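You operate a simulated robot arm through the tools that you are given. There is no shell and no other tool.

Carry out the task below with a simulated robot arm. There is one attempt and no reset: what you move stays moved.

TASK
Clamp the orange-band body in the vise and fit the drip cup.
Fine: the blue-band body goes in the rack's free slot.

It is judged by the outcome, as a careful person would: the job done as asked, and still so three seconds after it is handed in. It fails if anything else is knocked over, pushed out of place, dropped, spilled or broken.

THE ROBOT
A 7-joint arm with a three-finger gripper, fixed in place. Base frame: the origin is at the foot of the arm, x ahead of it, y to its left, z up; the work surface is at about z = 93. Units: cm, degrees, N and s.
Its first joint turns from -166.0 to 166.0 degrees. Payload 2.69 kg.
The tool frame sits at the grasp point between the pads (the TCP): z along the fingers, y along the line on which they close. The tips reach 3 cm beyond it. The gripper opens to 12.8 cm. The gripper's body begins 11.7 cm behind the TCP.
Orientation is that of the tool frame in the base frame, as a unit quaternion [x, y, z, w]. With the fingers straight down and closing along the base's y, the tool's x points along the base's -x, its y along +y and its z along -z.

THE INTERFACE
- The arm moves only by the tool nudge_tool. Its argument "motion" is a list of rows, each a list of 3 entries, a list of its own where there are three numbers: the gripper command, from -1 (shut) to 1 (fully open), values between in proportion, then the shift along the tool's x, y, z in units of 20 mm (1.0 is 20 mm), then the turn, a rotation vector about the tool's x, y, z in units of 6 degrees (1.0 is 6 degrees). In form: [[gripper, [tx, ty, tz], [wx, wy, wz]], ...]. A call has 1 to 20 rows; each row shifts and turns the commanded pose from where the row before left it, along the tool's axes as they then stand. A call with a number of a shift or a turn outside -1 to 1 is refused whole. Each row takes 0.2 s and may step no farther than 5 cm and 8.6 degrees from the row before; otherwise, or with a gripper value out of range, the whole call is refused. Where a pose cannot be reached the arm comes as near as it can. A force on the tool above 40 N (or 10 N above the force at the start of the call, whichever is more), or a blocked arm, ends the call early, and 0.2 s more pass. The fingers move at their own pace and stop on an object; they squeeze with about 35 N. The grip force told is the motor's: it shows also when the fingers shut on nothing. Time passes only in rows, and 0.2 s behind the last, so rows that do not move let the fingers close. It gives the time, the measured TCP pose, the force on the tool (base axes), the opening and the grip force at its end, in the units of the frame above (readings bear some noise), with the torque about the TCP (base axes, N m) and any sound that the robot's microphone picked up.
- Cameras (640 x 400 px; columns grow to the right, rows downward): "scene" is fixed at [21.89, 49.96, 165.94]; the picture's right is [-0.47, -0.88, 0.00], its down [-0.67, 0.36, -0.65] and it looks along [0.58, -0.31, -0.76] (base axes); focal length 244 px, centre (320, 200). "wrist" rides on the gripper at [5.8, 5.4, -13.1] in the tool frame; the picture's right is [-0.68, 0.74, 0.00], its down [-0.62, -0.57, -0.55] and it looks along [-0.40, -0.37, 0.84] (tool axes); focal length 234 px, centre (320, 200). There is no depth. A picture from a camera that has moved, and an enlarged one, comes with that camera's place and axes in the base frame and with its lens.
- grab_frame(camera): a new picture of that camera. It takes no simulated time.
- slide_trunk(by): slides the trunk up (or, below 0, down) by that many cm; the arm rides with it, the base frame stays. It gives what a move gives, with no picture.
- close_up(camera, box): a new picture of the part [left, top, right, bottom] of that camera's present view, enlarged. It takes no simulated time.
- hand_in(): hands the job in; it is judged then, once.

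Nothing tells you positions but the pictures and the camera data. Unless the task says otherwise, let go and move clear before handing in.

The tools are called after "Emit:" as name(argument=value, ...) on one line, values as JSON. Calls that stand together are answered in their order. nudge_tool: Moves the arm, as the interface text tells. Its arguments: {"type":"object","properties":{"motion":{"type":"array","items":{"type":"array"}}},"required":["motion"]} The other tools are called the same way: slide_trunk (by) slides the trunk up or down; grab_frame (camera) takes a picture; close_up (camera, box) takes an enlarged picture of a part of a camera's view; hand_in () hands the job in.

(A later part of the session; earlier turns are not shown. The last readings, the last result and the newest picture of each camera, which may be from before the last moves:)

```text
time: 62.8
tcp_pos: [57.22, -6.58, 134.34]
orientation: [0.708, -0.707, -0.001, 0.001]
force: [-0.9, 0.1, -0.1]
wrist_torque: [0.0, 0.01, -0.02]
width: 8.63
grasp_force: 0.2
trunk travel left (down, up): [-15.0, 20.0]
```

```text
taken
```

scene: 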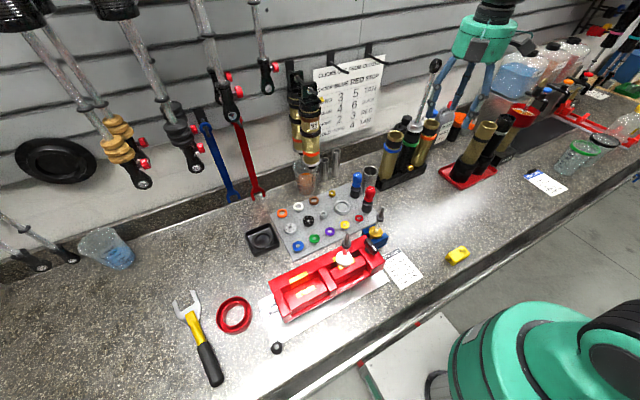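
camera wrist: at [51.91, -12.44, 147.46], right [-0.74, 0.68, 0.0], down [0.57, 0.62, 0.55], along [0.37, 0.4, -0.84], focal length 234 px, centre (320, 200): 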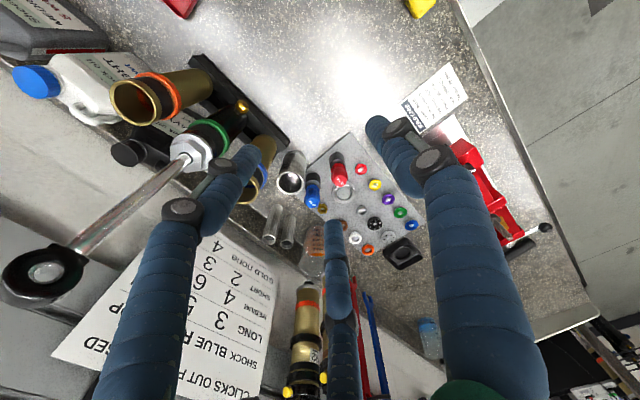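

Emit:
nudge_tool(motion=[[0.35, [0.6, 0, 0], [0, 0, 0]], [0.35, [1, 0, 0], [0, 0, 0]], [0.35, [1, 0, 0], [0, 0, 0]], [0.35, [1, 0, 0], [0, 0, 0]], [0.35, [1, 0, 0], [0, 0, 0]], [0.35, [1, 0, 0], [0, 0, 0]], [0.35, [1, 0, 0], [0, 0, 0]], [0.35, [1, 0, 0], [0, 0, 0]], [0.35, [0.45, 0, 0], [0, 0, 0]], [0.35, [0, 0, 0], [0, 0, 0]]])

Emit:
grab_frame(camera="wrist")

Emit:
close_up(camera="wrist", box=[80, 60, 320, 220])

```text
time: 65.0
tcp_pos: [57.42, -22.64, 134.41]
orientation: [0.707, -0.707, 0.0, 0.0]
force: [0.1, 0.3, 0.7]
wrist_torque: [0.06, -0.01, -0.02]
width: 8.65
grasp_force: 0.0
trunk travel left (down, up): [-15.0, 20.0]
```

```text
taken
camera wrist: at [51.98, -28.55, 147.44], right [-0.74, 0.68, 0.0], down [0.57, 0.62, 0.55], along [0.37, 0.4, -0.84], focal length 234 px, centre (320, 200)
```

wrist: 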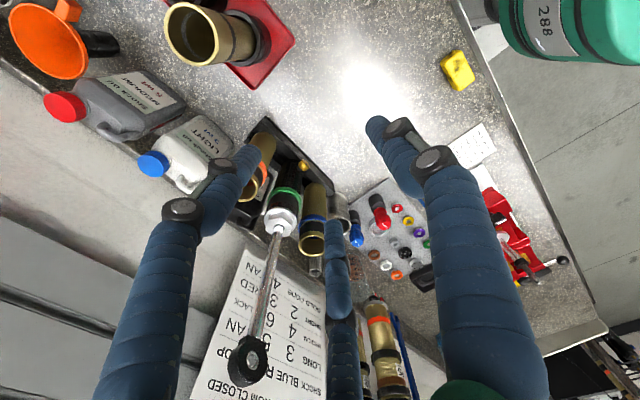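

```text
2.50 times, centred on (200, 140) of wrist
camera zoom: at [51.98, -28.55, 147.44], right [-0.74, 0.68, 0.0], down [0.57, 0.62, 0.55], along [0.37, 0.4, -0.84], focal length 585 px, centre (620, 350)
```

zoom: 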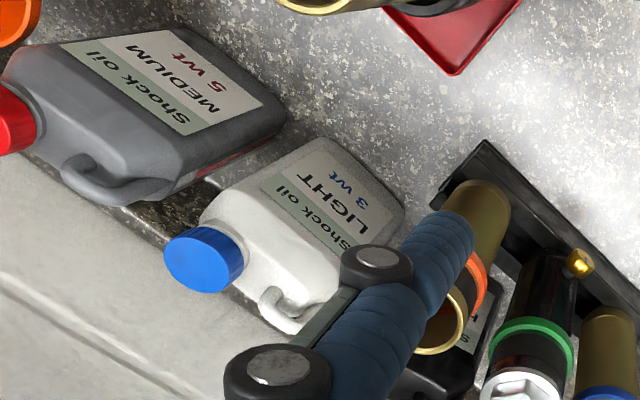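

Emit:
nudge_tool(motion=[[0.35, [0, -1, 0], [0, 0, 0]], [0.35, [0, -1, 0], [0, 0, 0]], [0.35, [0, -1, 0], [0, 0, 0]], [0.35, [0, -0.5, 0], [0, 0, 0]], [0.35, [0, 0, 0], [0, 0, 0]]])

Emit:
grab_frame(camera="wrist")

Emit:
close_up(camera="wrist", box=[200, 90, 400, 270])

```text
time: 66.2
tcp_pos: [64.41, -22.68, 134.5]
orientation: [0.707, -0.707, 0.001, 0.0]
force: [0.6, -0.9, -0.4]
wrist_torque: [0.0, 0.01, 0.01]
width: 8.64
grasp_force: 0.0
trunk travel left (down, up): [-15.0, 20.0]
```

```text
taken
camera wrist: at [59.05, -28.5, 147.55], right [-0.74, 0.68, 0.0], down [0.57, 0.62, 0.55], along [0.37, 0.4, -0.84], focal length 234 px, centre (320, 200)
```

wrist: 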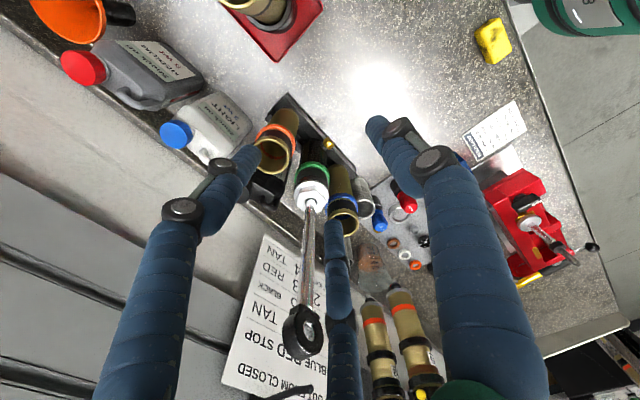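

```text
2.22 times, centred on (300, 180) of wrist
camera zoom: at [59.05, -28.5, 147.55], right [-0.74, 0.68, 0.0], down [0.57, 0.62, 0.55], along [0.37, 0.4, -0.84], focal length 520 px, centre (364, 244)
```

zoom: 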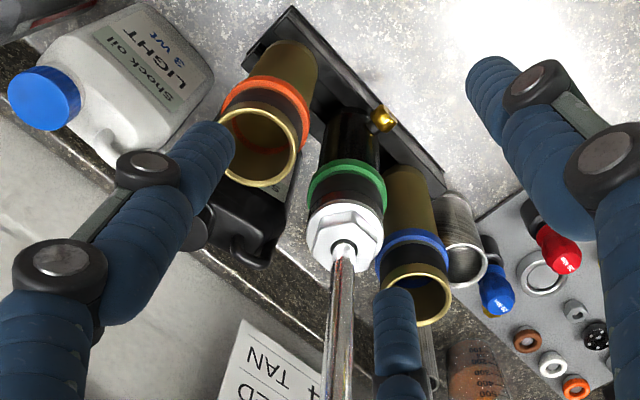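

The orange body is at about (73.2, -23), 15.7 cm from the blue one. I'll tilt the hand 6° away from the green shaft and hover over it to check alignment.

Emit:
nudge_tool(motion=[[0.35, [0.2, 0, 0], [0, -1, 0]], [0.35, [0, -0.9, 0], [0, 0, 0]], [0.35, [0, -0.9, 0], [0, 0, 0]], [0.35, [0, -0.9, 0], [0, 0, 0]], [0.35, [0, -0.9, 0], [0, 0, 0]], [0.35, [0, -0.8, 0], [0, 0, 0]], [0.35, [0, 0, 0], [0, 0, 0]]])

Emit:
grab_frame(camera="wrist")

Emit:
close_up(camera="wrist", box=[220, 80, 400, 220])

Emit:
close_up(camera="scene", box=[370, 0, 510, 190])

```text
time: 67.8
tcp_pos: [73.11, -23.06, 134.34]
orientation: [0.706, -0.706, -0.037, -0.037]
force: [0.2, 0.4, 0.1]
wrist_torque: [0.01, 0.05, 0.01]
width: 8.64
grasp_force: 0.0
trunk travel left (down, up): [-15.0, 20.0]
```

```text
taken
camera wrist: at [67.75, -30.27, 146.76], right [-0.74, 0.67, 0.07], down [0.57, 0.55, 0.61], along [0.37, 0.49, -0.79], focal length 234 px, centre (320, 200)
```

wrist: 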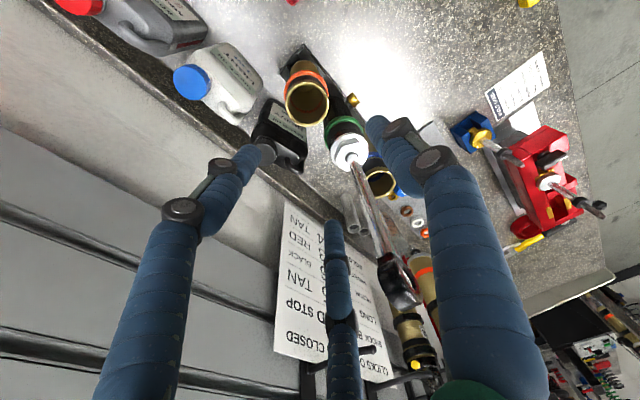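

```text
2.86 times, centred on (310, 150) of wrist
camera zoom: at [67.75, -30.27, 146.76], right [-0.74, 0.67, 0.07], down [0.57, 0.55, 0.61], along [0.37, 0.49, -0.79], focal length 669 px, centre (349, 343)
```

zoom: 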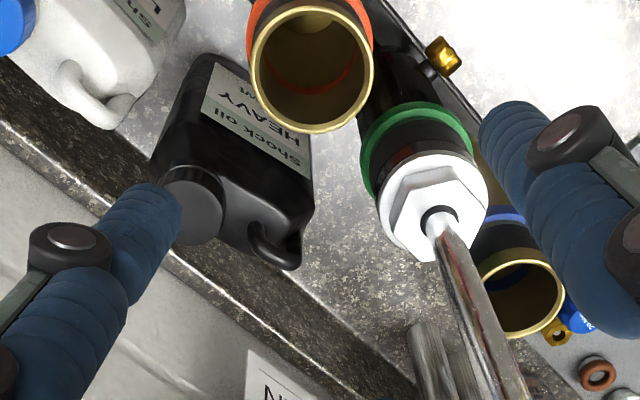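

```text
2.11 times, centred on (440, 95) of scene
camera zoom: at [21.89, 49.96, 165.94], right [-0.47, -0.88, 0.0], down [-0.67, 0.36, -0.65], along [0.58, -0.31, -0.76], focal length 514 px, centre (67, 421)
```

zoom: 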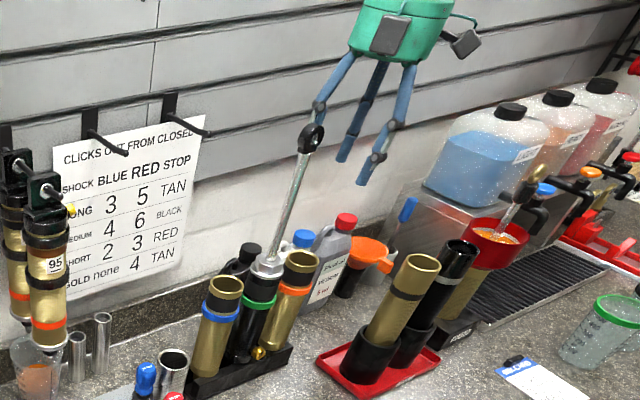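

Orange reads (73.0, -23.5) from here, and blue reads (73.0, -7.1), as placed. I'll correct y and descend vertically in stages.

Emit:
nudge_tool(motion=[[0.35, [0.17, 0, 0], [0, 0, 0]], [0.35, [0.1045, 0, 0.9945], [0, 0, 0]], [0.35, [0.1045, 0, 0.9945], [0, 0, 0]], [0.35, [0.1045, 0, 0.9945], [0, 0, 0]], [0.35, [0.1045, 0, 0.9945], [0, 0, 0]], [0.35, [0.1045, 0, 0.9945], [0, 0, 0]], [0.35, [0.1045, 0, 0.9945], [0, 0, 0]], [0.35, [0.08, 0, 0.75], [0, 0, 0]], [0.35, [0, 0, 0], [0, 0, 0]]])

Emit:
grab_frame(camera="wrist")

Emit:
close_up(camera="scene", box=[370, 0, 510, 190])

```text
time: 69.8
tcp_pos: [73.07, -23.35, 120.73]
orientation: [-0.706, 0.706, 0.037, 0.037]
force: [0.4, -0.6, -0.6]
wrist_torque: [0.0, 0.0, -0.01]
width: 8.64
grasp_force: 0.1
trunk travel left (down, up): [-15.0, 20.0]
```

```text
taken
camera wrist: at [67.75, -30.56, 133.18], right [-0.74, 0.67, 0.07], down [0.57, 0.55, 0.61], along [0.37, 0.49, -0.79], focal length 234 px, centre (320, 200)
```

wrist: 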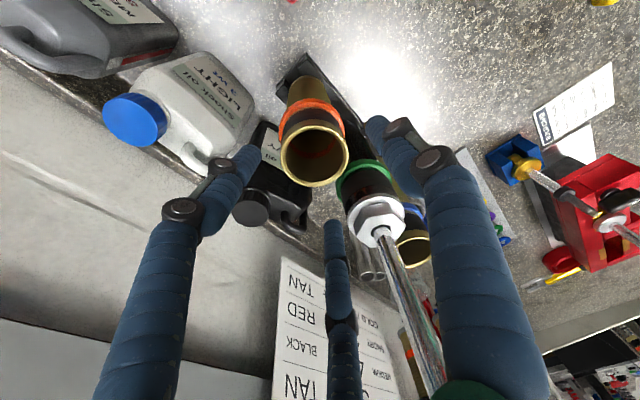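

```text
2.11 times, centred on (440, 95) of scene
camera zoom: at [21.89, 49.96, 165.94], right [-0.47, -0.88, 0.0], down [-0.67, 0.36, -0.65], along [0.58, -0.31, -0.76], focal length 514 px, centre (67, 421)
```

zoom: 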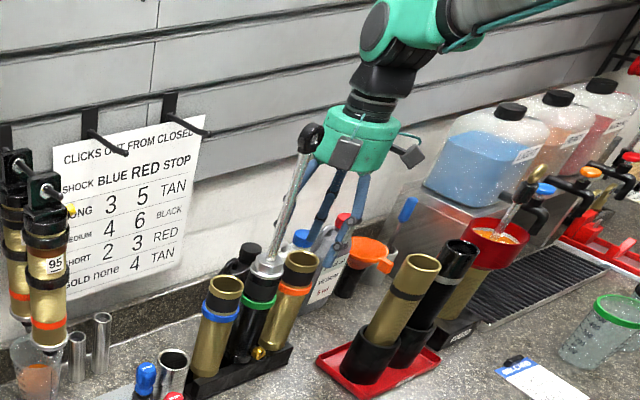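

Emit:
close_up(camera="wrist", box=[250, 60, 390, 200])

```text
2.86 times, centred on (320, 130) of wrist
camera zoom: at [67.75, -30.56, 133.18], right [-0.74, 0.67, 0.07], down [0.57, 0.55, 0.61], along [0.37, 0.49, -0.79], focal length 669 px, centre (320, 400)
```

zoom: 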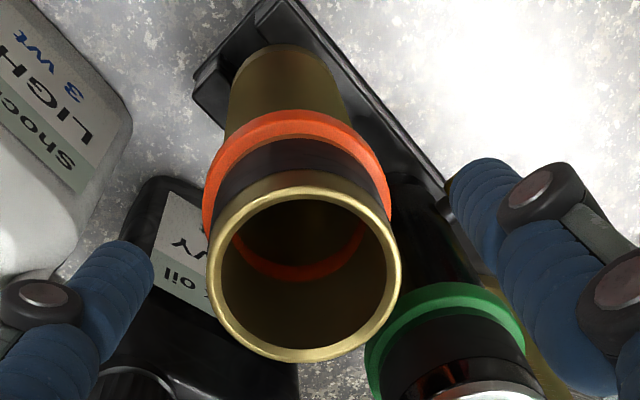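

Emit:
nudge_tool(motion=[[0.35, [0.12, 0, 0], [0, 0, 0]], [0.35, [0.1045, 0, 0.9945], [0, 0, 0]], [0.35, [0.1045, 0, 0.9945], [0, 0, 0]], [0.35, [0.1045, 0, 0.9945], [0, 0, 0]], [0.35, [0.1045, 0, 0.9945], [0, 0, 0]], [0.35, [0.08, 0, 0.75], [0, 0, 0]], [0.35, [0.08, 0, 0.75], [0, 0, 0]], [0.35, [0.08, 0, 0.75], [0, 0, 0]], [0.35, [0.04, 0, 0.4], [0, 0, 0]], [0.35, [0.04, 0, 0.3], [0, 0, 0]], [0.35, [0, 0, 0], [0, 0, 0]]])

Emit:
grab_frame(camera="wrist")

Emit:
close_up(camera="scene", box=[370, 50, 490, 190])

```text
time: 72.2
tcp_pos: [73.0, -23.66, 106.79]
orientation: [0.706, -0.706, -0.037, -0.037]
force: [0.6, 0.6, 0.7]
wrist_torque: [0.01, -0.01, -0.01]
width: 8.62
grasp_force: 0.0
trunk travel left (down, up): [-15.0, 20.0]
```

```text
taken
camera wrist: at [67.7, -30.9, 119.27], right [-0.74, 0.67, 0.07], down [0.57, 0.56, 0.61], along [0.37, 0.49, -0.79], focal length 234 px, centre (320, 200)
```

wrist: 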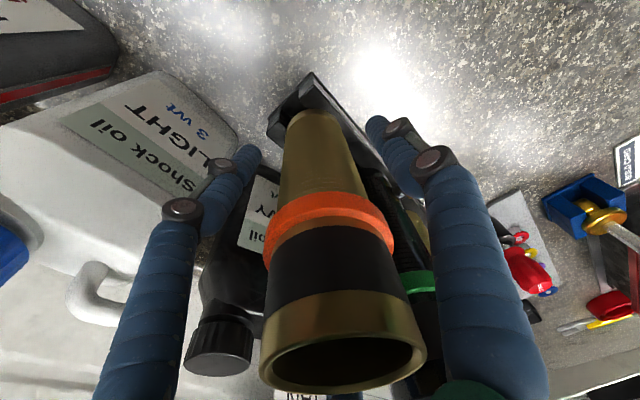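

```text
2.86 times, centred on (430, 120) of scene
camera zoom: at [21.89, 49.96, 165.94], right [-0.47, -0.88, 0.0], down [-0.67, 0.36, -0.65], along [0.58, -0.31, -0.76], focal length 698 px, centre (6, 429)
```

zoom: 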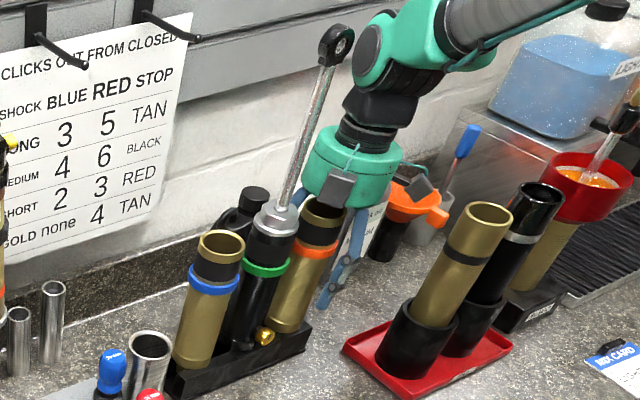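

The fingers straddle the orange body with no contact. I'll close the gripper.

Emit:
nudge_tool(motion=[[0.1, [0, 0, 0], [0, 0, 0]], [0.0, [0, 0, 0], [0, 0, 0]], [-0.3, [0, 0, 0], [0, 0, 0]], [-1, [0, 0, 0], [0, 0, 0]], [-1, [0, 0, 0], [0, 0, 0]], [-1, [0, 0, 0], [0, 0, 0]]])

Emit:
close_up(camera="scene", box=[370, 80, 470, 190])

Emit:
grab_frame(camera="wrist")

```text
time: 73.6
tcp_pos: [72.96, -23.71, 106.98]
orientation: [0.706, -0.706, -0.036, -0.037]
force: [2.3, -3.9, 6.6]
wrist_torque: [-0.56, -0.35, -0.03]
width: 5.75
grasp_force: 34.9
trunk travel left (down, up): [-15.0, 20.0]
```

```text
3.64 times, centred on (420, 135) of scene
camera zoom: at [21.89, 49.96, 165.94], right [-0.47, -0.88, 0.0], down [-0.67, 0.36, -0.65], along [0.58, -0.31, -0.76], focal length 888 px, centre (-44, 436)
```

zoom: 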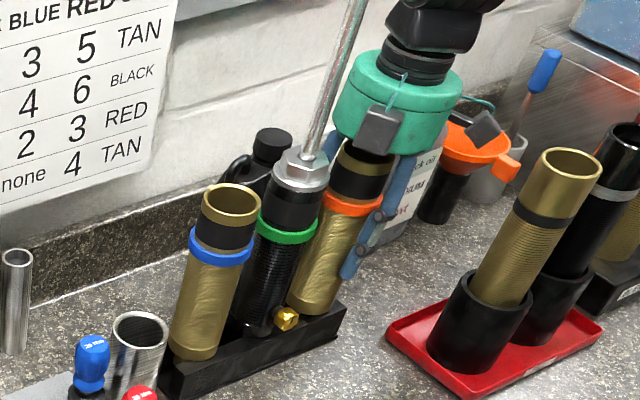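

```text
taken
camera wrist: at [67.7, -30.92, 119.34], right [-0.74, 0.67, 0.07], down [0.57, 0.56, 0.61], along [0.37, 0.49, -0.79], focal length 234 px, centre (320, 200)
```

wrist: 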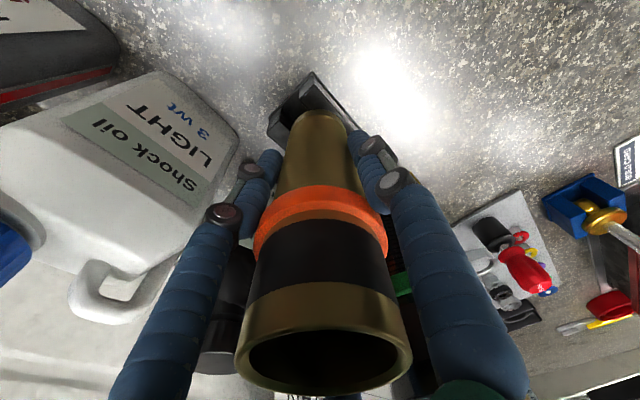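

The width of 5.75 suggests the pads caught the orange ring. I'll reopen, go 0.8 cm lower onto the barrel and regrip.

Emit:
nudge_tool(motion=[[0.0, [0, 0, 0], [0, 0, 0]], [0.2, [0, 0, 0], [0, 0, 0]], [0.35, [0, 0, 0], [0, 0, 0]], [0.35, [0.02, 0, 0.2], [0, 0, 0]], [0.35, [0.02, 0, 0.2], [0, 0, 0]], [0.35, [0, 0, 0], [0, 0, 0]]])

Emit:
nudge_tool(motion=[[0.1, [0, 0, 0], [0, 0, 0]], [0.0, [0, 0, 0], [0, 0, 0]], [-0.3, [0, 0, 0], [0, 0, 0]], [-1, [0, 0, 0], [0, 0, 0]], [-1, [0, 0, 0], [0, 0, 0]], [-1, [0, 0, 0], [0, 0, 0]]])

Emit:
grab_frame(camera="wrist")

```text
time: 75.0
tcp_pos: [73.02, -23.67, 106.14]
orientation: [0.706, -0.706, -0.036, -0.037]
force: [0.5, 0.2, 0.8]
wrist_torque: [-0.06, 0.04, -0.01]
width: 8.67
grasp_force: 0.0
trunk travel left (down, up): [-15.0, 20.0]
```

```text
time: 76.4
tcp_pos: [72.96, -23.69, 106.04]
orientation: [-0.706, 0.706, 0.037, 0.037]
force: [-0.7, -0.1, 0.9]
wrist_torque: [-0.05, 0.05, -0.04]
width: 5.6
grasp_force: 34.7
trunk travel left (down, up): [-15.0, 20.0]
```

```text
taken
camera wrist: at [67.65, -30.88, 118.46], right [-0.74, 0.67, 0.07], down [0.57, 0.55, 0.61], along [0.37, 0.49, -0.79], focal length 234 px, centre (320, 200)
```

wrist: 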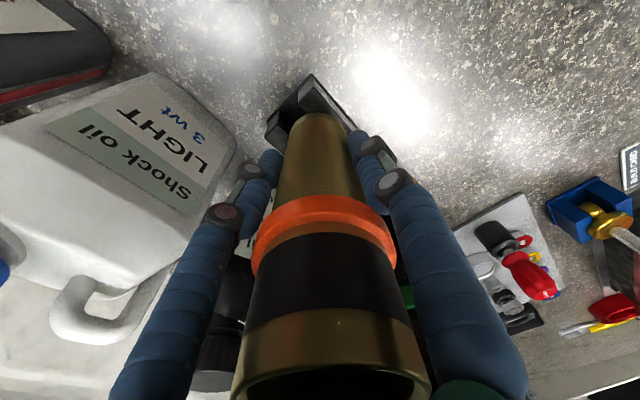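

The grip reads 5.6 with almost no side force. I'll lift vertically, slowly at first.

Emit:
nudge_tool(motion=[[-1, [-0.03, 0, -0.3], [0, 0, 0]], [-1, [-0.03, 0, -0.3], [0, 0, 0]], [-1, [-0.03, 0, -0.3], [0, 0, 0]], [-1, [-0.05, 0, -0.5], [0, 0, 0]], [-1, [-0.05, 0, -0.5], [0, 0, 0]], [-1, [0, 0, 0], [0, 0, 0]]])

Emit:
grab_frame(camera="wrist")

Emit:
close_up(camera="scene", box=[370, 80, 470, 190])

```text
time: 77.8
tcp_pos: [72.95, -23.57, 109.97]
orientation: [0.706, -0.706, -0.037, -0.038]
force: [-0.5, -0.6, -4.4]
wrist_torque: [-0.01, -0.01, 0.01]
width: 5.56
grasp_force: 34.8
trunk travel left (down, up): [-15.0, 20.0]
```

```text
taken
camera wrist: at [67.68, -30.88, 122.26], right [-0.74, 0.67, 0.07], down [0.57, 0.56, 0.61], along [0.37, 0.49, -0.79], focal length 234 px, centre (320, 200)
```

wrist: 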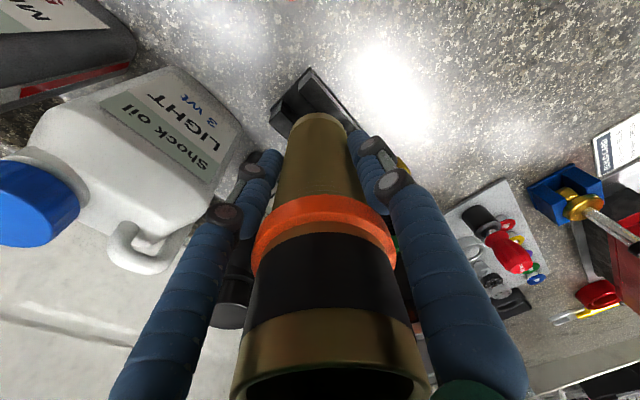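

```text
3.64 times, centred on (420, 135) of scene
camera zoom: at [21.89, 49.96, 165.94], right [-0.47, -0.88, 0.0], down [-0.67, 0.36, -0.65], along [0.58, -0.31, -0.76], focal length 888 px, centre (-44, 436)
```

zoom: 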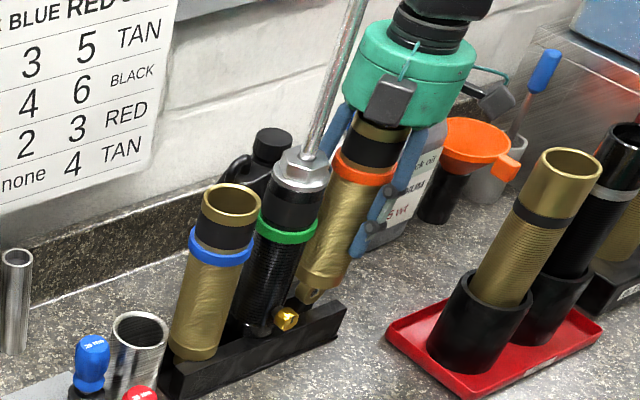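

Emit:
nudge_tool(motion=[[-1, [-0.08, 0, -0.8], [0, 0, 0]], [-1, [-0.1045, 0, -0.9945], [0, 0, 0]], [-1, [-0.1045, 0, -0.9945], [0, 0, 0]], [-1, [-0.1045, 0, -0.9945], [0, 0, 0]], [-1, [-0.1045, 0, -0.9945], [0, 0, 0]], [-1, [-0.1045, 0, -0.9945], [0, 0, 0]], [-1, [-0.1045, 0, -0.9945], [0, 0, 0]], [-1, [-0.1045, 0, -0.9945], [0, 0, 0]], [-1, [-0.1045, 0, -0.9945], [0, 0, 0]], [-1, [-0.1045, 0, -0.9945], [0, 0, 0]], [-1, [-0.1045, 0, -0.9945], [0, 0, 0]], [-1, [-0.1045, 0, -0.9945], [0, 0, 0]], [-1, [-0.1045, 0, -0.9945], [0, 0, 0]], [-1, [-0.1045, 0, -0.9945], [0, 0, 0]], [-1, [-0.1045, 0, -0.9945], [0, 0, 0]], [-1, [0, 0, 0], [0, 0, 0]]])

Emit:
nudge_tool(motion=[[-1, [0, 0.5, 0], [0, 0, 0]], [-1, [0, 1, 0], [0, 0, 0]], [-1, [0, 1, 0], [0, 0, 0]], [-1, [0, 1, 0], [0, 0, 0]], [-1, [0, 1, 0], [0, 0, 0]], [-1, [0, 1, 0], [0, 0, 0]], [-1, [0, 1, 0], [0, 0, 0]], [-1, [0, 1, 0], [0, 0, 0]], [-1, [0, 0.5, 0], [0, 0, 0]], [-1, [0, 0, 0], [0, 0, 0]]])

Emit:
grab_frame(camera="scene")

Emit:
close_up(camera="scene", box=[400, 0, 540, 200])

```text
time: 81.2
tcp_pos: [73.13, -23.66, 139.6]
orientation: [0.707, -0.706, -0.037, -0.037]
force: [0.1, 0.0, -5.1]
wrist_torque: [0.01, -0.01, 0.01]
width: 5.55
grasp_force: 34.5
trunk travel left (down, up): [-15.0, 20.0]
```

```text
time: 83.4
tcp_pos: [57.21, -23.69, 139.37]
orientation: [-0.706, 0.706, 0.037, 0.037]
force: [0.1, 0.7, -4.7]
wrist_torque: [-0.04, 0.0, -0.01]
width: 5.49
grasp_force: 35.2
trunk travel left (down, up): [-15.0, 20.0]
```

```text
taken
```

scene: 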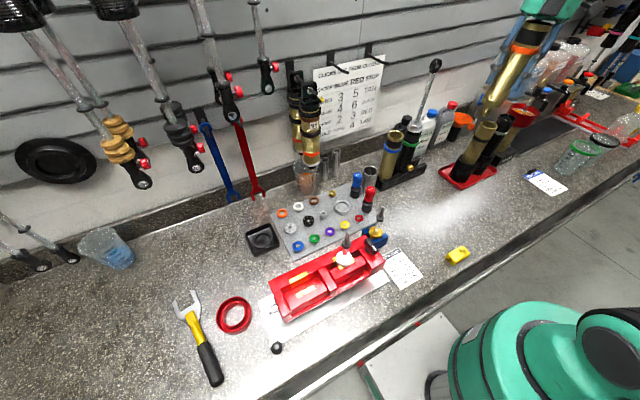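

```text
2.00 times, centred on (470, 100) of scene
camera zoom: at [21.89, 49.96, 165.94], right [-0.47, -0.88, 0.0], down [-0.67, 0.36, -0.65], along [0.58, -0.31, -0.76], focal length 488 px, centre (20, 400)
```

zoom: 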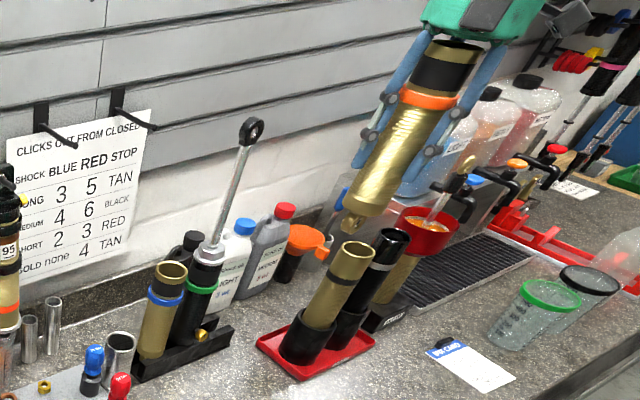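

The orange body is out and clear. I'll bring the hand back to vertical and carry it to above the vise.

Emit:
nudge_tool(motion=[[-1, [0, 0, 0], [0, 0.5, 0]], [-1, [0, 0, 0], [0, 0.5, 0]], [-1, [-0.5, 0.08, 0], [0, 0, 0]], [-1, [-1, 0.16, 0], [0, 0, 0]], [-1, [-1, 0.16, 0], [0, 0, 0]], [-1, [-1, 0.16, 0], [0, 0, 0]], [-1, [-1, 0.16, 0], [0, 0, 0]], [-1, [-1, 0.16, 0], [0, 0, 0]], [-1, [-1, 0.16, 0], [0, 0, 0]], [-1, [-1, 0.16, 0], [0, 0, 0]], [-1, [-1, 0.16, 0], [0, 0, 0]], [-1, [-1, 0.16, 0], [0, 0, 0]], [-1, [-1, 0.16, 0], [0, 0, 0]], [-1, [-1, 0.16, 0], [0, 0, 0]], [-1, [-1, 0.16, 0], [0, 0, 0]], [-1, [-1, 0.16, 0], [0, 0, 0]], [-1, [-1, 0.16, 0], [0, 0, 0]], [-1, [-1, 0.16, 0], [0, 0, 0]], [-1, [-1, 0.16, 0], [0, 0, 0]], [-1, [-0.5, 0.08, 0], [0, 0, 0]]])

Emit:
nudge_tool(motion=[[-1, [-0.5, 0.08, 0], [0, 0, 0]], [-1, [-1, 0.16, 0], [0, 0, 0]], [-1, [-1, 0.16, 0], [0, 0, 0]], [-1, [-1, 0.16, 0], [0, 0, 0]], [-1, [-1, 0.16, 0], [0, 0, 0]], [-1, [-1, 0.16, 0], [0, 0, 0]], [-1, [-1, 0.16, 0], [0, 0, 0]], [-1, [-1, 0.16, 0], [0, 0, 0]], [-1, [-1, 0.16, 0], [0, 0, 0]], [-1, [-1, 0.16, 0], [0, 0, 0]], [-1, [-1, 0.16, 0], [0, 0, 0]], [-1, [-1, 0.16, 0], [0, 0, 0]], [-1, [-1, 0.16, 0], [0, 0, 0]], [-1, [-1, 0.16, 0], [0, 0, 0]], [-1, [-1, 0.16, 0], [0, 0, 0]], [-1, [-1, 0.16, 0], [0, 0, 0]], [-1, [-0.6, 0.1, 0], [0, 0, 0]], [-1, [0, 0, 0], [0, 0, 0]]])

Emit:
grab_frame(camera="scene")

Emit:
grab_frame(camera="wrist")

Emit:
close_up(camera="scene", box=[230, 100, 390, 330])

```text
time: 87.6
tcp_pos: [51.77, 10.52, 139.51]
orientation: [-0.707, 0.707, -0.001, 0.0]
force: [-0.2, -0.3, -2.9]
wrist_torque: [-0.01, -0.02, 0.01]
width: 5.28
grasp_force: 34.8
trunk travel left (down, up): [-15.0, 20.0]
```

```text
time: 91.4
tcp_pos: [46.49, 42.56, 139.49]
orientation: [-0.707, 0.707, 0.0, 0.0]
force: [0.7, 0.5, -3.7]
wrist_torque: [-0.01, 0.0, 0.0]
width: 5.29
grasp_force: 34.2
trunk travel left (down, up): [-15.0, 20.0]
```

```text
taken
```

scene: 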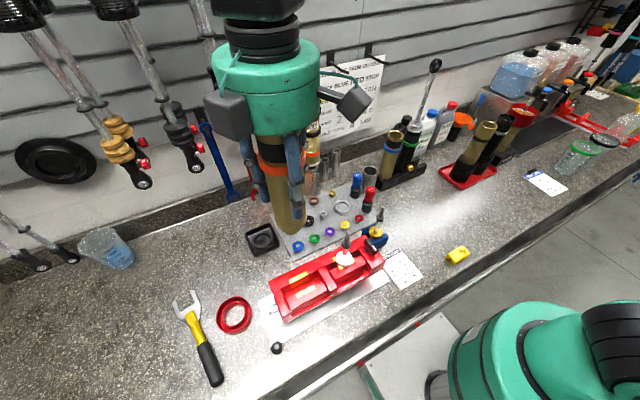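

```text
taken
camera wrist: at [41.2, 36.65, 152.57], right [-0.74, 0.68, 0.0], down [0.57, 0.62, 0.55], along [0.37, 0.4, -0.84], focal length 234 px, centre (320, 200)
```

wrist: 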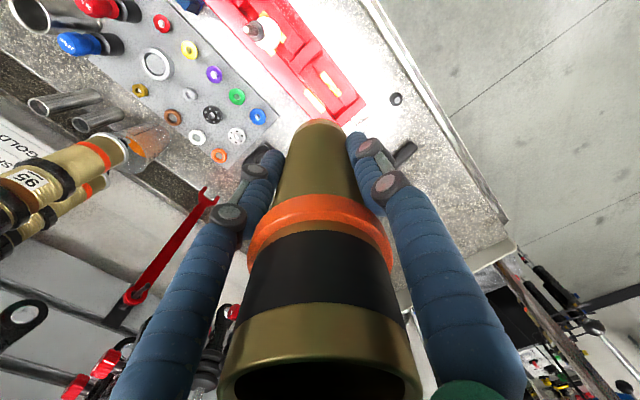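

```text
1.74 times, centred on (310, 215) of scene
camera zoom: at [21.89, 49.96, 165.94], right [-0.47, -0.88, 0.0], down [-0.67, 0.36, -0.65], along [0.58, -0.31, -0.76], focal length 425 px, centre (337, 174)
```

zoom: 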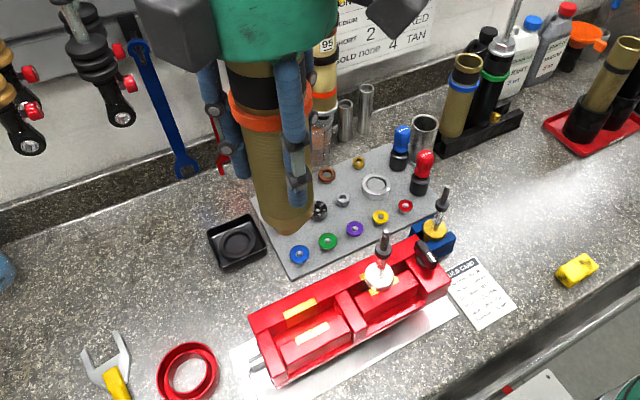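

The body is aligned with the hand again (width 5.29) and above the vise. I'll check the lug orientation and the open jaw gap closely.

Emit:
close_up(camera="wrist", box=[270, 30, 400, 130])

Emit:
close_up(camera="scene", box=[260, 190, 340, 320])

Emit:
close_up(camera="scene", box=[270, 205, 320, 245])

```text
4.00 times, centred on (335, 80) of wrist
camera zoom: at [41.2, 36.65, 152.57], right [-0.74, 0.68, 0.0], down [0.57, 0.62, 0.55], along [0.37, 0.4, -0.84], focal length 937 px, centre (260, 680)
```

zoom: 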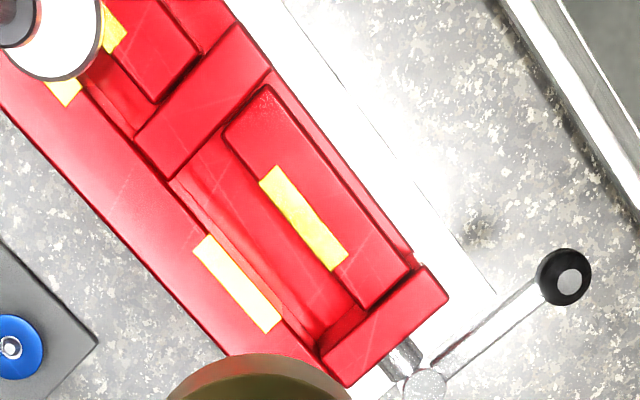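

```text
3.08 times, centred on (300, 255) of scene
camera zoom: at [21.89, 49.96, 165.94], right [-0.47, -0.88, 0.0], down [-0.67, 0.36, -0.65], along [0.58, -0.31, -0.76], focal length 752 px, centre (382, 31)
```

zoom: 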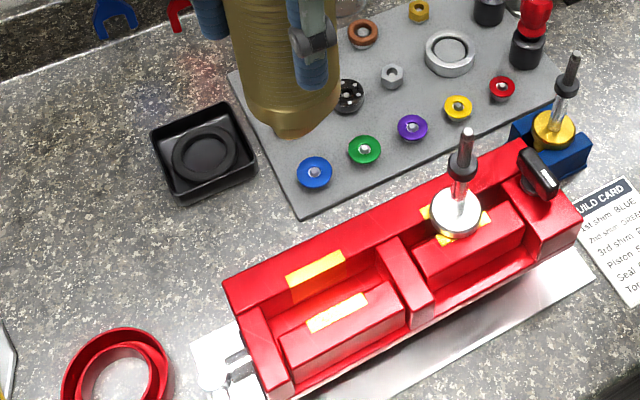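

```text
10.00 times, centred on (295, 225) of scene
camera zoom: at [21.89, 49.96, 165.94], right [-0.47, -0.88, 0.0], down [-0.67, 0.36, -0.65], along [0.58, -0.31, -0.76], focal length 2442 px, centre (570, -50)
```

zoom: 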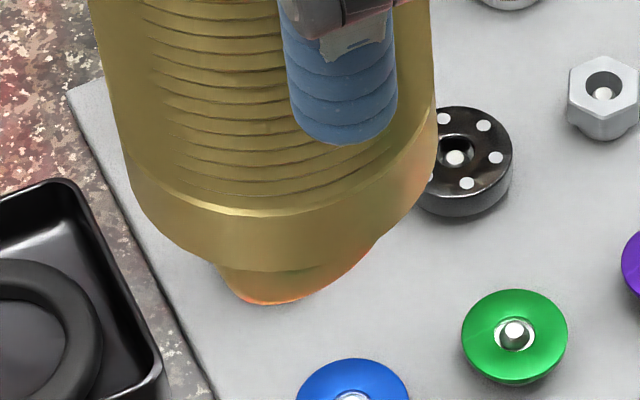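

Both cameras agree that the open jaw gap is x 44.05–47.2, and the liners are centred at y≈42.3. I'll line the lug up at x≈45.75, y≈42.3 and descend to just above the jaws.

Emit:
nudge_tool(motion=[[-1, [0.13, 0.37, 0], [0, 0, 0]], [-1, [0, 0, 1], [0, 0, 0]], [-1, [0, 0, 1], [0, 0, 0]], [-1, [0, 0, 1], [0, 0, 0]], [-1, [0, 0, 1], [0, 0, 0]], [-1, [0, 0, 1], [0, 0, 0]], [-1, [0, 0, 1], [0, 0, 0]], [-1, [0, 0, 1], [0, 0, 0]], [-1, [0, 0, 1], [0, 0, 0]], [-1, [0, 0, 1], [0, 0, 0]], [-1, [0, 0, 1], [0, 0, 0]], [-1, [0, 0, 1], [0, 0, 0]], [-1, [0, 0, 0], [0, 0, 0]]])

Emit:
close_up(camera="wrist", box=[250, 50, 400, 150])

Emit:
close_up(camera="scene", box=[260, 220, 340, 320])

```text
time: 94.2
tcp_pos: [45.75, 42.36, 117.55]
orientation: [-0.707, 0.707, -0.001, 0.0]
force: [-0.4, 0.0, -4.2]
wrist_torque: [0.0, 0.04, 0.0]
width: 5.27
grasp_force: 35.2
trunk travel left (down, up): [-15.0, 20.0]
```

```text
4.00 times, centred on (325, 100) of wrist
camera zoom: at [40.41, 36.48, 130.56], right [-0.74, 0.68, 0.0], down [0.57, 0.62, 0.55], along [0.37, 0.4, -0.84], focal length 937 px, centre (300, 600)
```

zoom: 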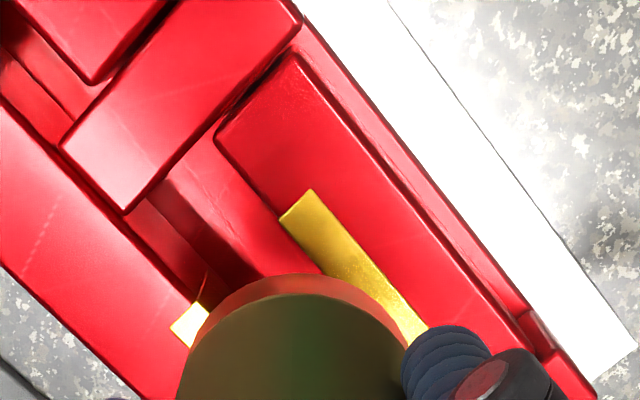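

```text
4.00 times, centred on (300, 270) of scene
camera zoom: at [21.89, 49.96, 165.94], right [-0.47, -0.88, 0.0], down [-0.67, 0.36, -0.65], along [0.58, -0.31, -0.76], focal length 977 px, centre (400, -80)
```

zoom: 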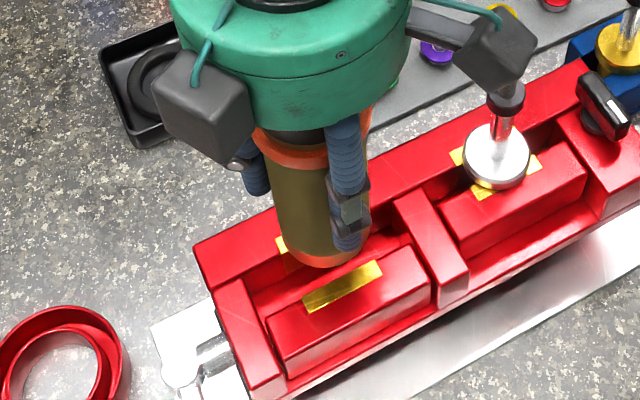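

Alignment looks good. I'll lower the lug into the jaws slowly.

Emit:
nudge_tool(motion=[[-1, [0, 0, 0.3], [0, 0, 0]], [-1, [0, 0, 0.3], [0, 0, 0]], [-1, [0, 0, 0.3], [0, 0, 0]], [-1, [0, 0, 0.3], [0, 0, 0]], [-1, [0, 0, 0.3], [0, 0, 0]], [-1, [0, 0, 0.3], [0, 0, 0]], [-1, [0, 0, 0.3], [0, 0, 0]], [-1, [0, 0, 0], [0, 0, 0]]])

Emit:
close_up(camera="wrist", box=[250, 50, 400, 150])

Emit:
close_up(camera="scene", box=[260, 220, 340, 320])

```text
time: 96.0
tcp_pos: [45.65, 42.27, 113.32]
orientation: [0.707, -0.707, 0.0, 0.0]
force: [0.5, 0.3, -4.5]
wrist_torque: [-0.01, 0.01, 0.03]
width: 5.26
grasp_force: 34.4
trunk travel left (down, up): [-15.0, 20.0]
```

```text
4.00 times, centred on (325, 100) of wrist
camera zoom: at [40.41, 36.44, 126.34], right [-0.74, 0.68, 0.0], down [0.57, 0.62, 0.55], along [0.37, 0.4, -0.84], focal length 937 px, centre (300, 600)
```

zoom: 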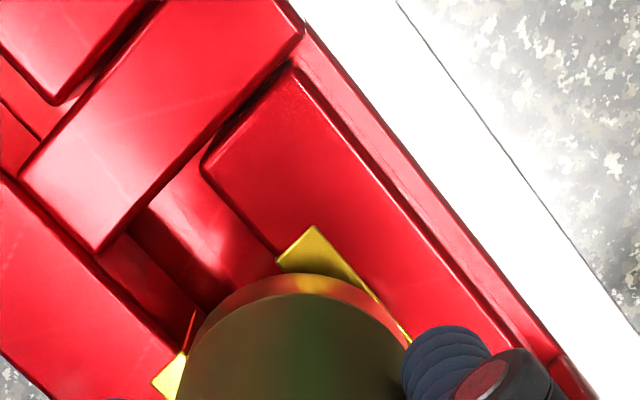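

```text
4.00 times, centred on (300, 270) of scene
camera zoom: at [21.89, 49.96, 165.94], right [-0.47, -0.88, 0.0], down [-0.67, 0.36, -0.65], along [0.58, -0.31, -0.76], focal length 977 px, centre (400, -80)
```

zoom: 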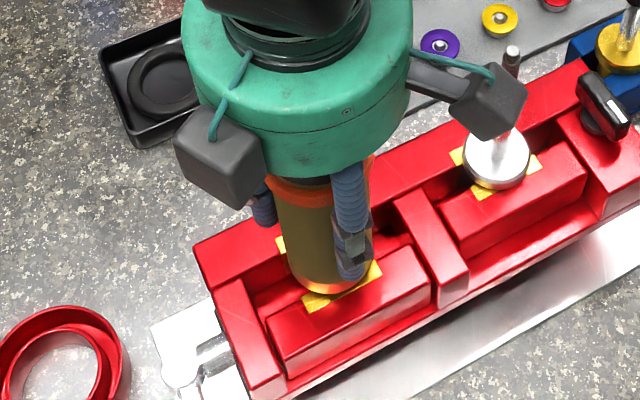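

Emit:
nudge_tool(motion=[[-1, [0, 0, 0.15], [0, 0, 0]], [-1, [0, 0, 0.15], [0, 0, 0]], [-1, [0, 0, 0.1], [0, 0, 0]], [-1, [0, 0, 0], [0, 0, 0]]])

Emit:
nudge_tool(motion=[[-1, [0, 0, 0.1], [0, 0, 0]], [-1, [0, 0, 0], [0, 0, 0]]])

Emit:
nudge_tool(motion=[[-1, [0, 0, 0.1], [0, 0, 0]], [-1, [0, 0, 0], [0, 0, 0]]])

```text
time: 97.0
tcp_pos: [45.74, 42.29, 112.66]
orientation: [-0.707, 0.707, -0.001, 0.0]
force: [-1.1, -0.4, 0.6]
wrist_torque: [0.05, 0.18, -0.05]
width: 5.28
grasp_force: 35.3
trunk travel left (down, up): [-15.0, 20.0]
```

```text
time: 97.6
tcp_pos: [45.67, 42.29, 112.56]
orientation: [-0.707, 0.708, -0.001, 0.001]
force: [0.2, -3.2, 22.5]
wrist_torque: [-0.53, 0.17, -0.09]
width: 5.28
grasp_force: 35.7
trunk travel left (down, up): [-15.0, 20.0]
```

```text
time: 98.2
tcp_pos: [45.78, 42.16, 112.25]
orientation: [-0.707, 0.708, 0.0, 0.001]
force: [6.7, -1.2, 24.9]
wrist_torque: [-0.06, -0.34, -0.08]
width: 5.29
grasp_force: 35.0
trunk travel left (down, up): [-15.0, 20.0]
```

Emit:
nudge_tool(motion=[[-1, [0, 0, -0.12], [0, 0, 0]], [-1, [0, 0, 0], [0, 0, 0]]])

Emit:
close_up(camera="wrist", box=[250, 50, 400, 150])

Emit:
close_up(camera="scene", box=[270, 250, 330, 320])

```text
time: 98.8
tcp_pos: [45.58, 42.17, 112.23]
orientation: [-0.707, 0.707, 0.0, -0.002]
force: [1.9, 3.6, 7.0]
wrist_torque: [0.41, -0.24, -0.08]
width: 5.28
grasp_force: 35.2
trunk travel left (down, up): [-15.0, 20.0]
```

```text
4.00 times, centred on (325, 100) of wrist
camera zoom: at [40.28, 36.39, 125.32], right [-0.74, 0.68, 0.0], down [0.57, 0.62, 0.55], along [0.37, 0.4, -0.84], focal length 937 px, centre (300, 600)
```

zoom: 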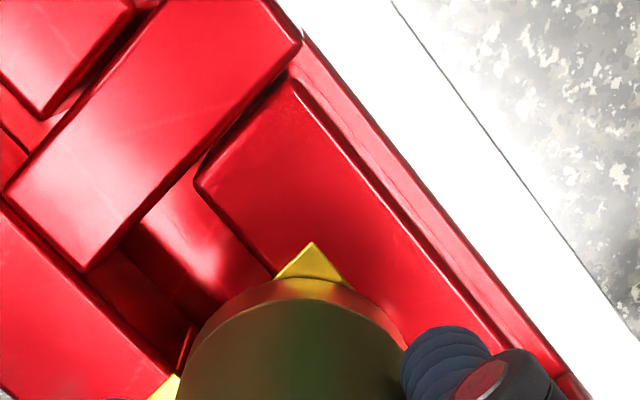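

```text
5.71 times, centred on (300, 285) of scene
camera zoom: at [21.89, 49.96, 165.94], right [-0.47, -0.88, 0.0], down [-0.67, 0.36, -0.65], along [0.58, -0.31, -0.76], focal length 1396 px, centre (434, -286)
```

zoom: 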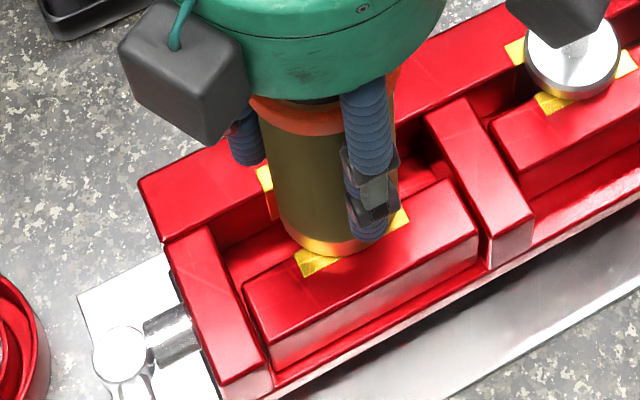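

The body is seated. I'll nudge it gently toward the fixed jaw (+x) so it has little distance to move during clamping, watching the side force.

Emit:
nudge_tool(motion=[[-1, [0, -0.1, 0], [0, 0, 0]], [-1, [0, -0.1, 0], [0, 0, 0]], [-1, [0, 0, 0], [0, 0, 0]]])

```text
time: 99.6
tcp_pos: [46.12, 42.27, 112.28]
orientation: [0.707, -0.707, 0.0, 0.001]
force: [0.7, -0.2, -5.5]
wrist_torque: [0.01, -0.02, -0.01]
width: 5.28
grasp_force: 35.0
trunk travel left (down, up): [-15.0, 20.0]
```

Emit:
nudge_tool(motion=[[-1, [0, -0.1, 0], [0, 0, 0]], [-1, [0, 0, 0], [0, 0, 0]]])

Emit:
nudge_tool(motion=[[-1, [0, -0.08, 0], [0, 0, 0]], [-1, [0, 0, 0], [0, 0, 0]]])

```text
time: 100.2
tcp_pos: [46.26, 42.43, 112.35]
orientation: [0.707, -0.707, -0.001, 0.0]
force: [-0.4, 0.2, -4.3]
wrist_torque: [0.02, 0.01, -0.02]
width: 5.3
grasp_force: 35.2
trunk travel left (down, up): [-15.0, 20.0]
```

```text
time: 100.8
tcp_pos: [46.35, 42.34, 112.29]
orientation: [-0.707, 0.707, 0.0, 0.0]
force: [-4.0, -0.6, -3.7]
wrist_torque: [-0.01, 0.44, -0.07]
width: 5.26
grasp_force: 35.0
trunk travel left (down, up): [-15.0, 20.0]
```

The lug touches the fixed jaw at x≈46.35. I'll back off a hair, lower until it rests, and release in stages.

Emit:
nudge_tool(motion=[[-1, [0, 0.05, 0.05], [0, 0, 0]], [-1, [0, 0, 0.05], [0, 0, 0]], [-1, [0, 0, 0], [0, 0, 0]]])

Emit:
nudge_tool(motion=[[-0.12, [0, 0, 0], [0, 0, 0]], [-0.08, [0, 0, 0], [0, 0, 0]], [0.0, [0, 0, 0], [0, 0, 0]], [0.1, [0, 0, 0], [0, 0, 0]], [0.25, [0, 0, 0], [0, 0, 0]], [0.4, [0, 0, 0], [0, 0, 0]], [0.4, [0, 0, 0], [0, 0, 0]]])

Emit:
grab_frame(camera="wrist")

Emit:
close_up(camera="scene", box=[260, 220, 340, 320])

```text
time: 101.6
tcp_pos: [46.38, 42.38, 112.24]
orientation: [-0.707, 0.707, 0.0, 0.0]
force: [2.3, 0.5, -0.5]
wrist_torque: [-0.02, -0.05, 0.0]
width: 5.27
grasp_force: 35.1
trunk travel left (down, up): [-15.0, 20.0]
```

```text
time: 103.2
tcp_pos: [46.33, 42.16, 112.27]
orientation: [-0.707, 0.707, -0.001, 0.0]
force: [0.6, 0.3, -0.5]
wrist_torque: [0.03, -0.04, -0.01]
width: 8.99
grasp_force: 0.1
trunk travel left (down, up): [-15.0, 20.0]
```

```text
taken
camera wrist: at [40.94, 36.44, 125.28], right [-0.74, 0.68, 0.0], down [0.57, 0.62, 0.55], along [0.37, 0.4, -0.84], focal length 234 px, centre (320, 200)
```

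wrist: 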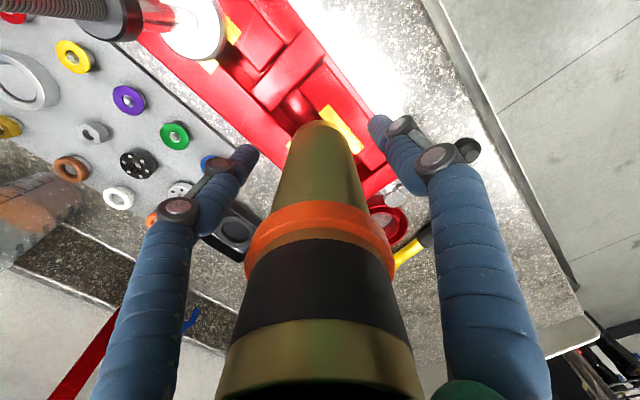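

```text
4.00 times, centred on (300, 270) of scene
camera zoom: at [21.89, 49.96, 165.94], right [-0.47, -0.88, 0.0], down [-0.67, 0.36, -0.65], along [0.58, -0.31, -0.76], focal length 977 px, centre (400, -80)
```

zoom: 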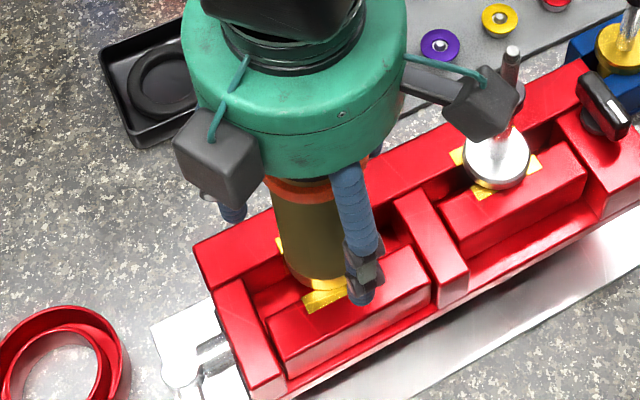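

The orange body stands in the vise on its own. I'll rise clear, shut the fingers, and move to the near side of the lever, which now points toward -x from its pivot.

Emit:
nudge_tool(motion=[[0.4, [0, 0, -0.5], [0, 0, 0]], [0.4, [0, 0, -1], [0, 0, 0]], [0.4, [0, 0, -1], [0, 0, 0]], [0.4, [0, 0, -1], [0, 0, 0]], [0.4, [0, 0, -1], [0, 0, 0]], [0.4, [0, 0, -1], [0, 0, 0]], [0.4, [0, 0, -1], [0, 0, 0]], [0.4, [0, 0, -1], [0, 0, 0]], [0.4, [0, 0, -1], [0, 0, 0]], [0.4, [0, 0, -1], [0, 0, 0]], [0.4, [0, 0, -1], [0, 0, 0]], [-1, [-0.9, 1, 0], [0, 0, 0]], [-1, [-0.9, 1, 0], [0, 0, 0]], [-1, [-0.9, 1, 0], [0, 0, 0]], [-1, [-0.9, 1, 0], [0, 0, 0]], [-1, [-0.2, 0.4, 0], [0, 0, 0]], [-1, [0, 0, 0], [0, 0, 0]]])

Emit:
grab_frame(camera="wrist")

Emit:
grab_frame(camera="scene")

Emit:
close_up(camera="scene", box=[240, 220, 360, 360])

```text
time: 106.8
tcp_pos: [37.63, 49.82, 133.21]
orientation: [-0.707, 0.708, 0.0, 0.0]
force: [0.8, -0.8, 0.0]
wrist_torque: [0.01, -0.01, 0.02]
width: 0.19
grasp_force: 30.9
trunk travel left (down, up): [-15.0, 20.0]
```

```text
taken
camera wrist: at [32.21, 43.97, 146.12], right [-0.74, 0.68, 0.0], down [0.57, 0.62, 0.55], along [0.37, 0.4, -0.84], focal length 234 px, centre (320, 200)
```

wrist: 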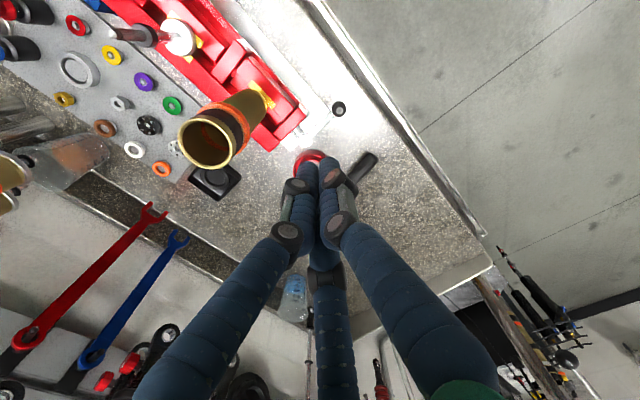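

```text
taken
```

scene: 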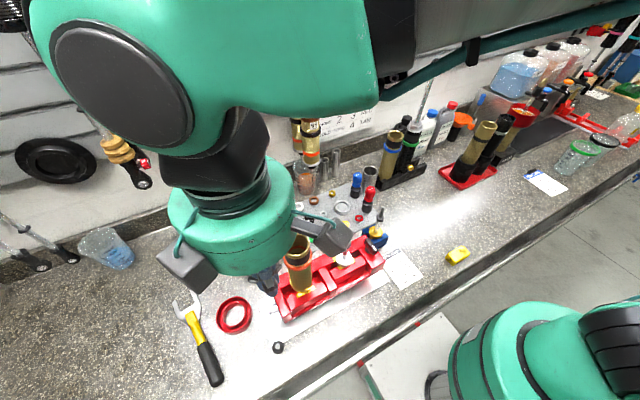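

```text
2.86 times, centred on (300, 290) of scene
camera zoom: at [21.89, 49.96, 165.94], right [-0.47, -0.88, 0.0], down [-0.67, 0.36, -0.65], along [0.58, -0.31, -0.76], focal length 698 px, centre (377, -57)
```

zoom: 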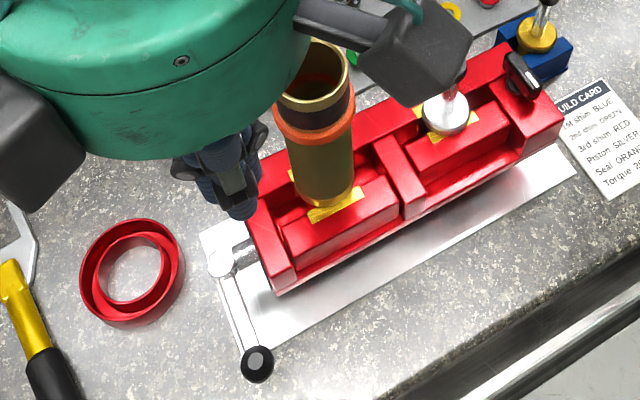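

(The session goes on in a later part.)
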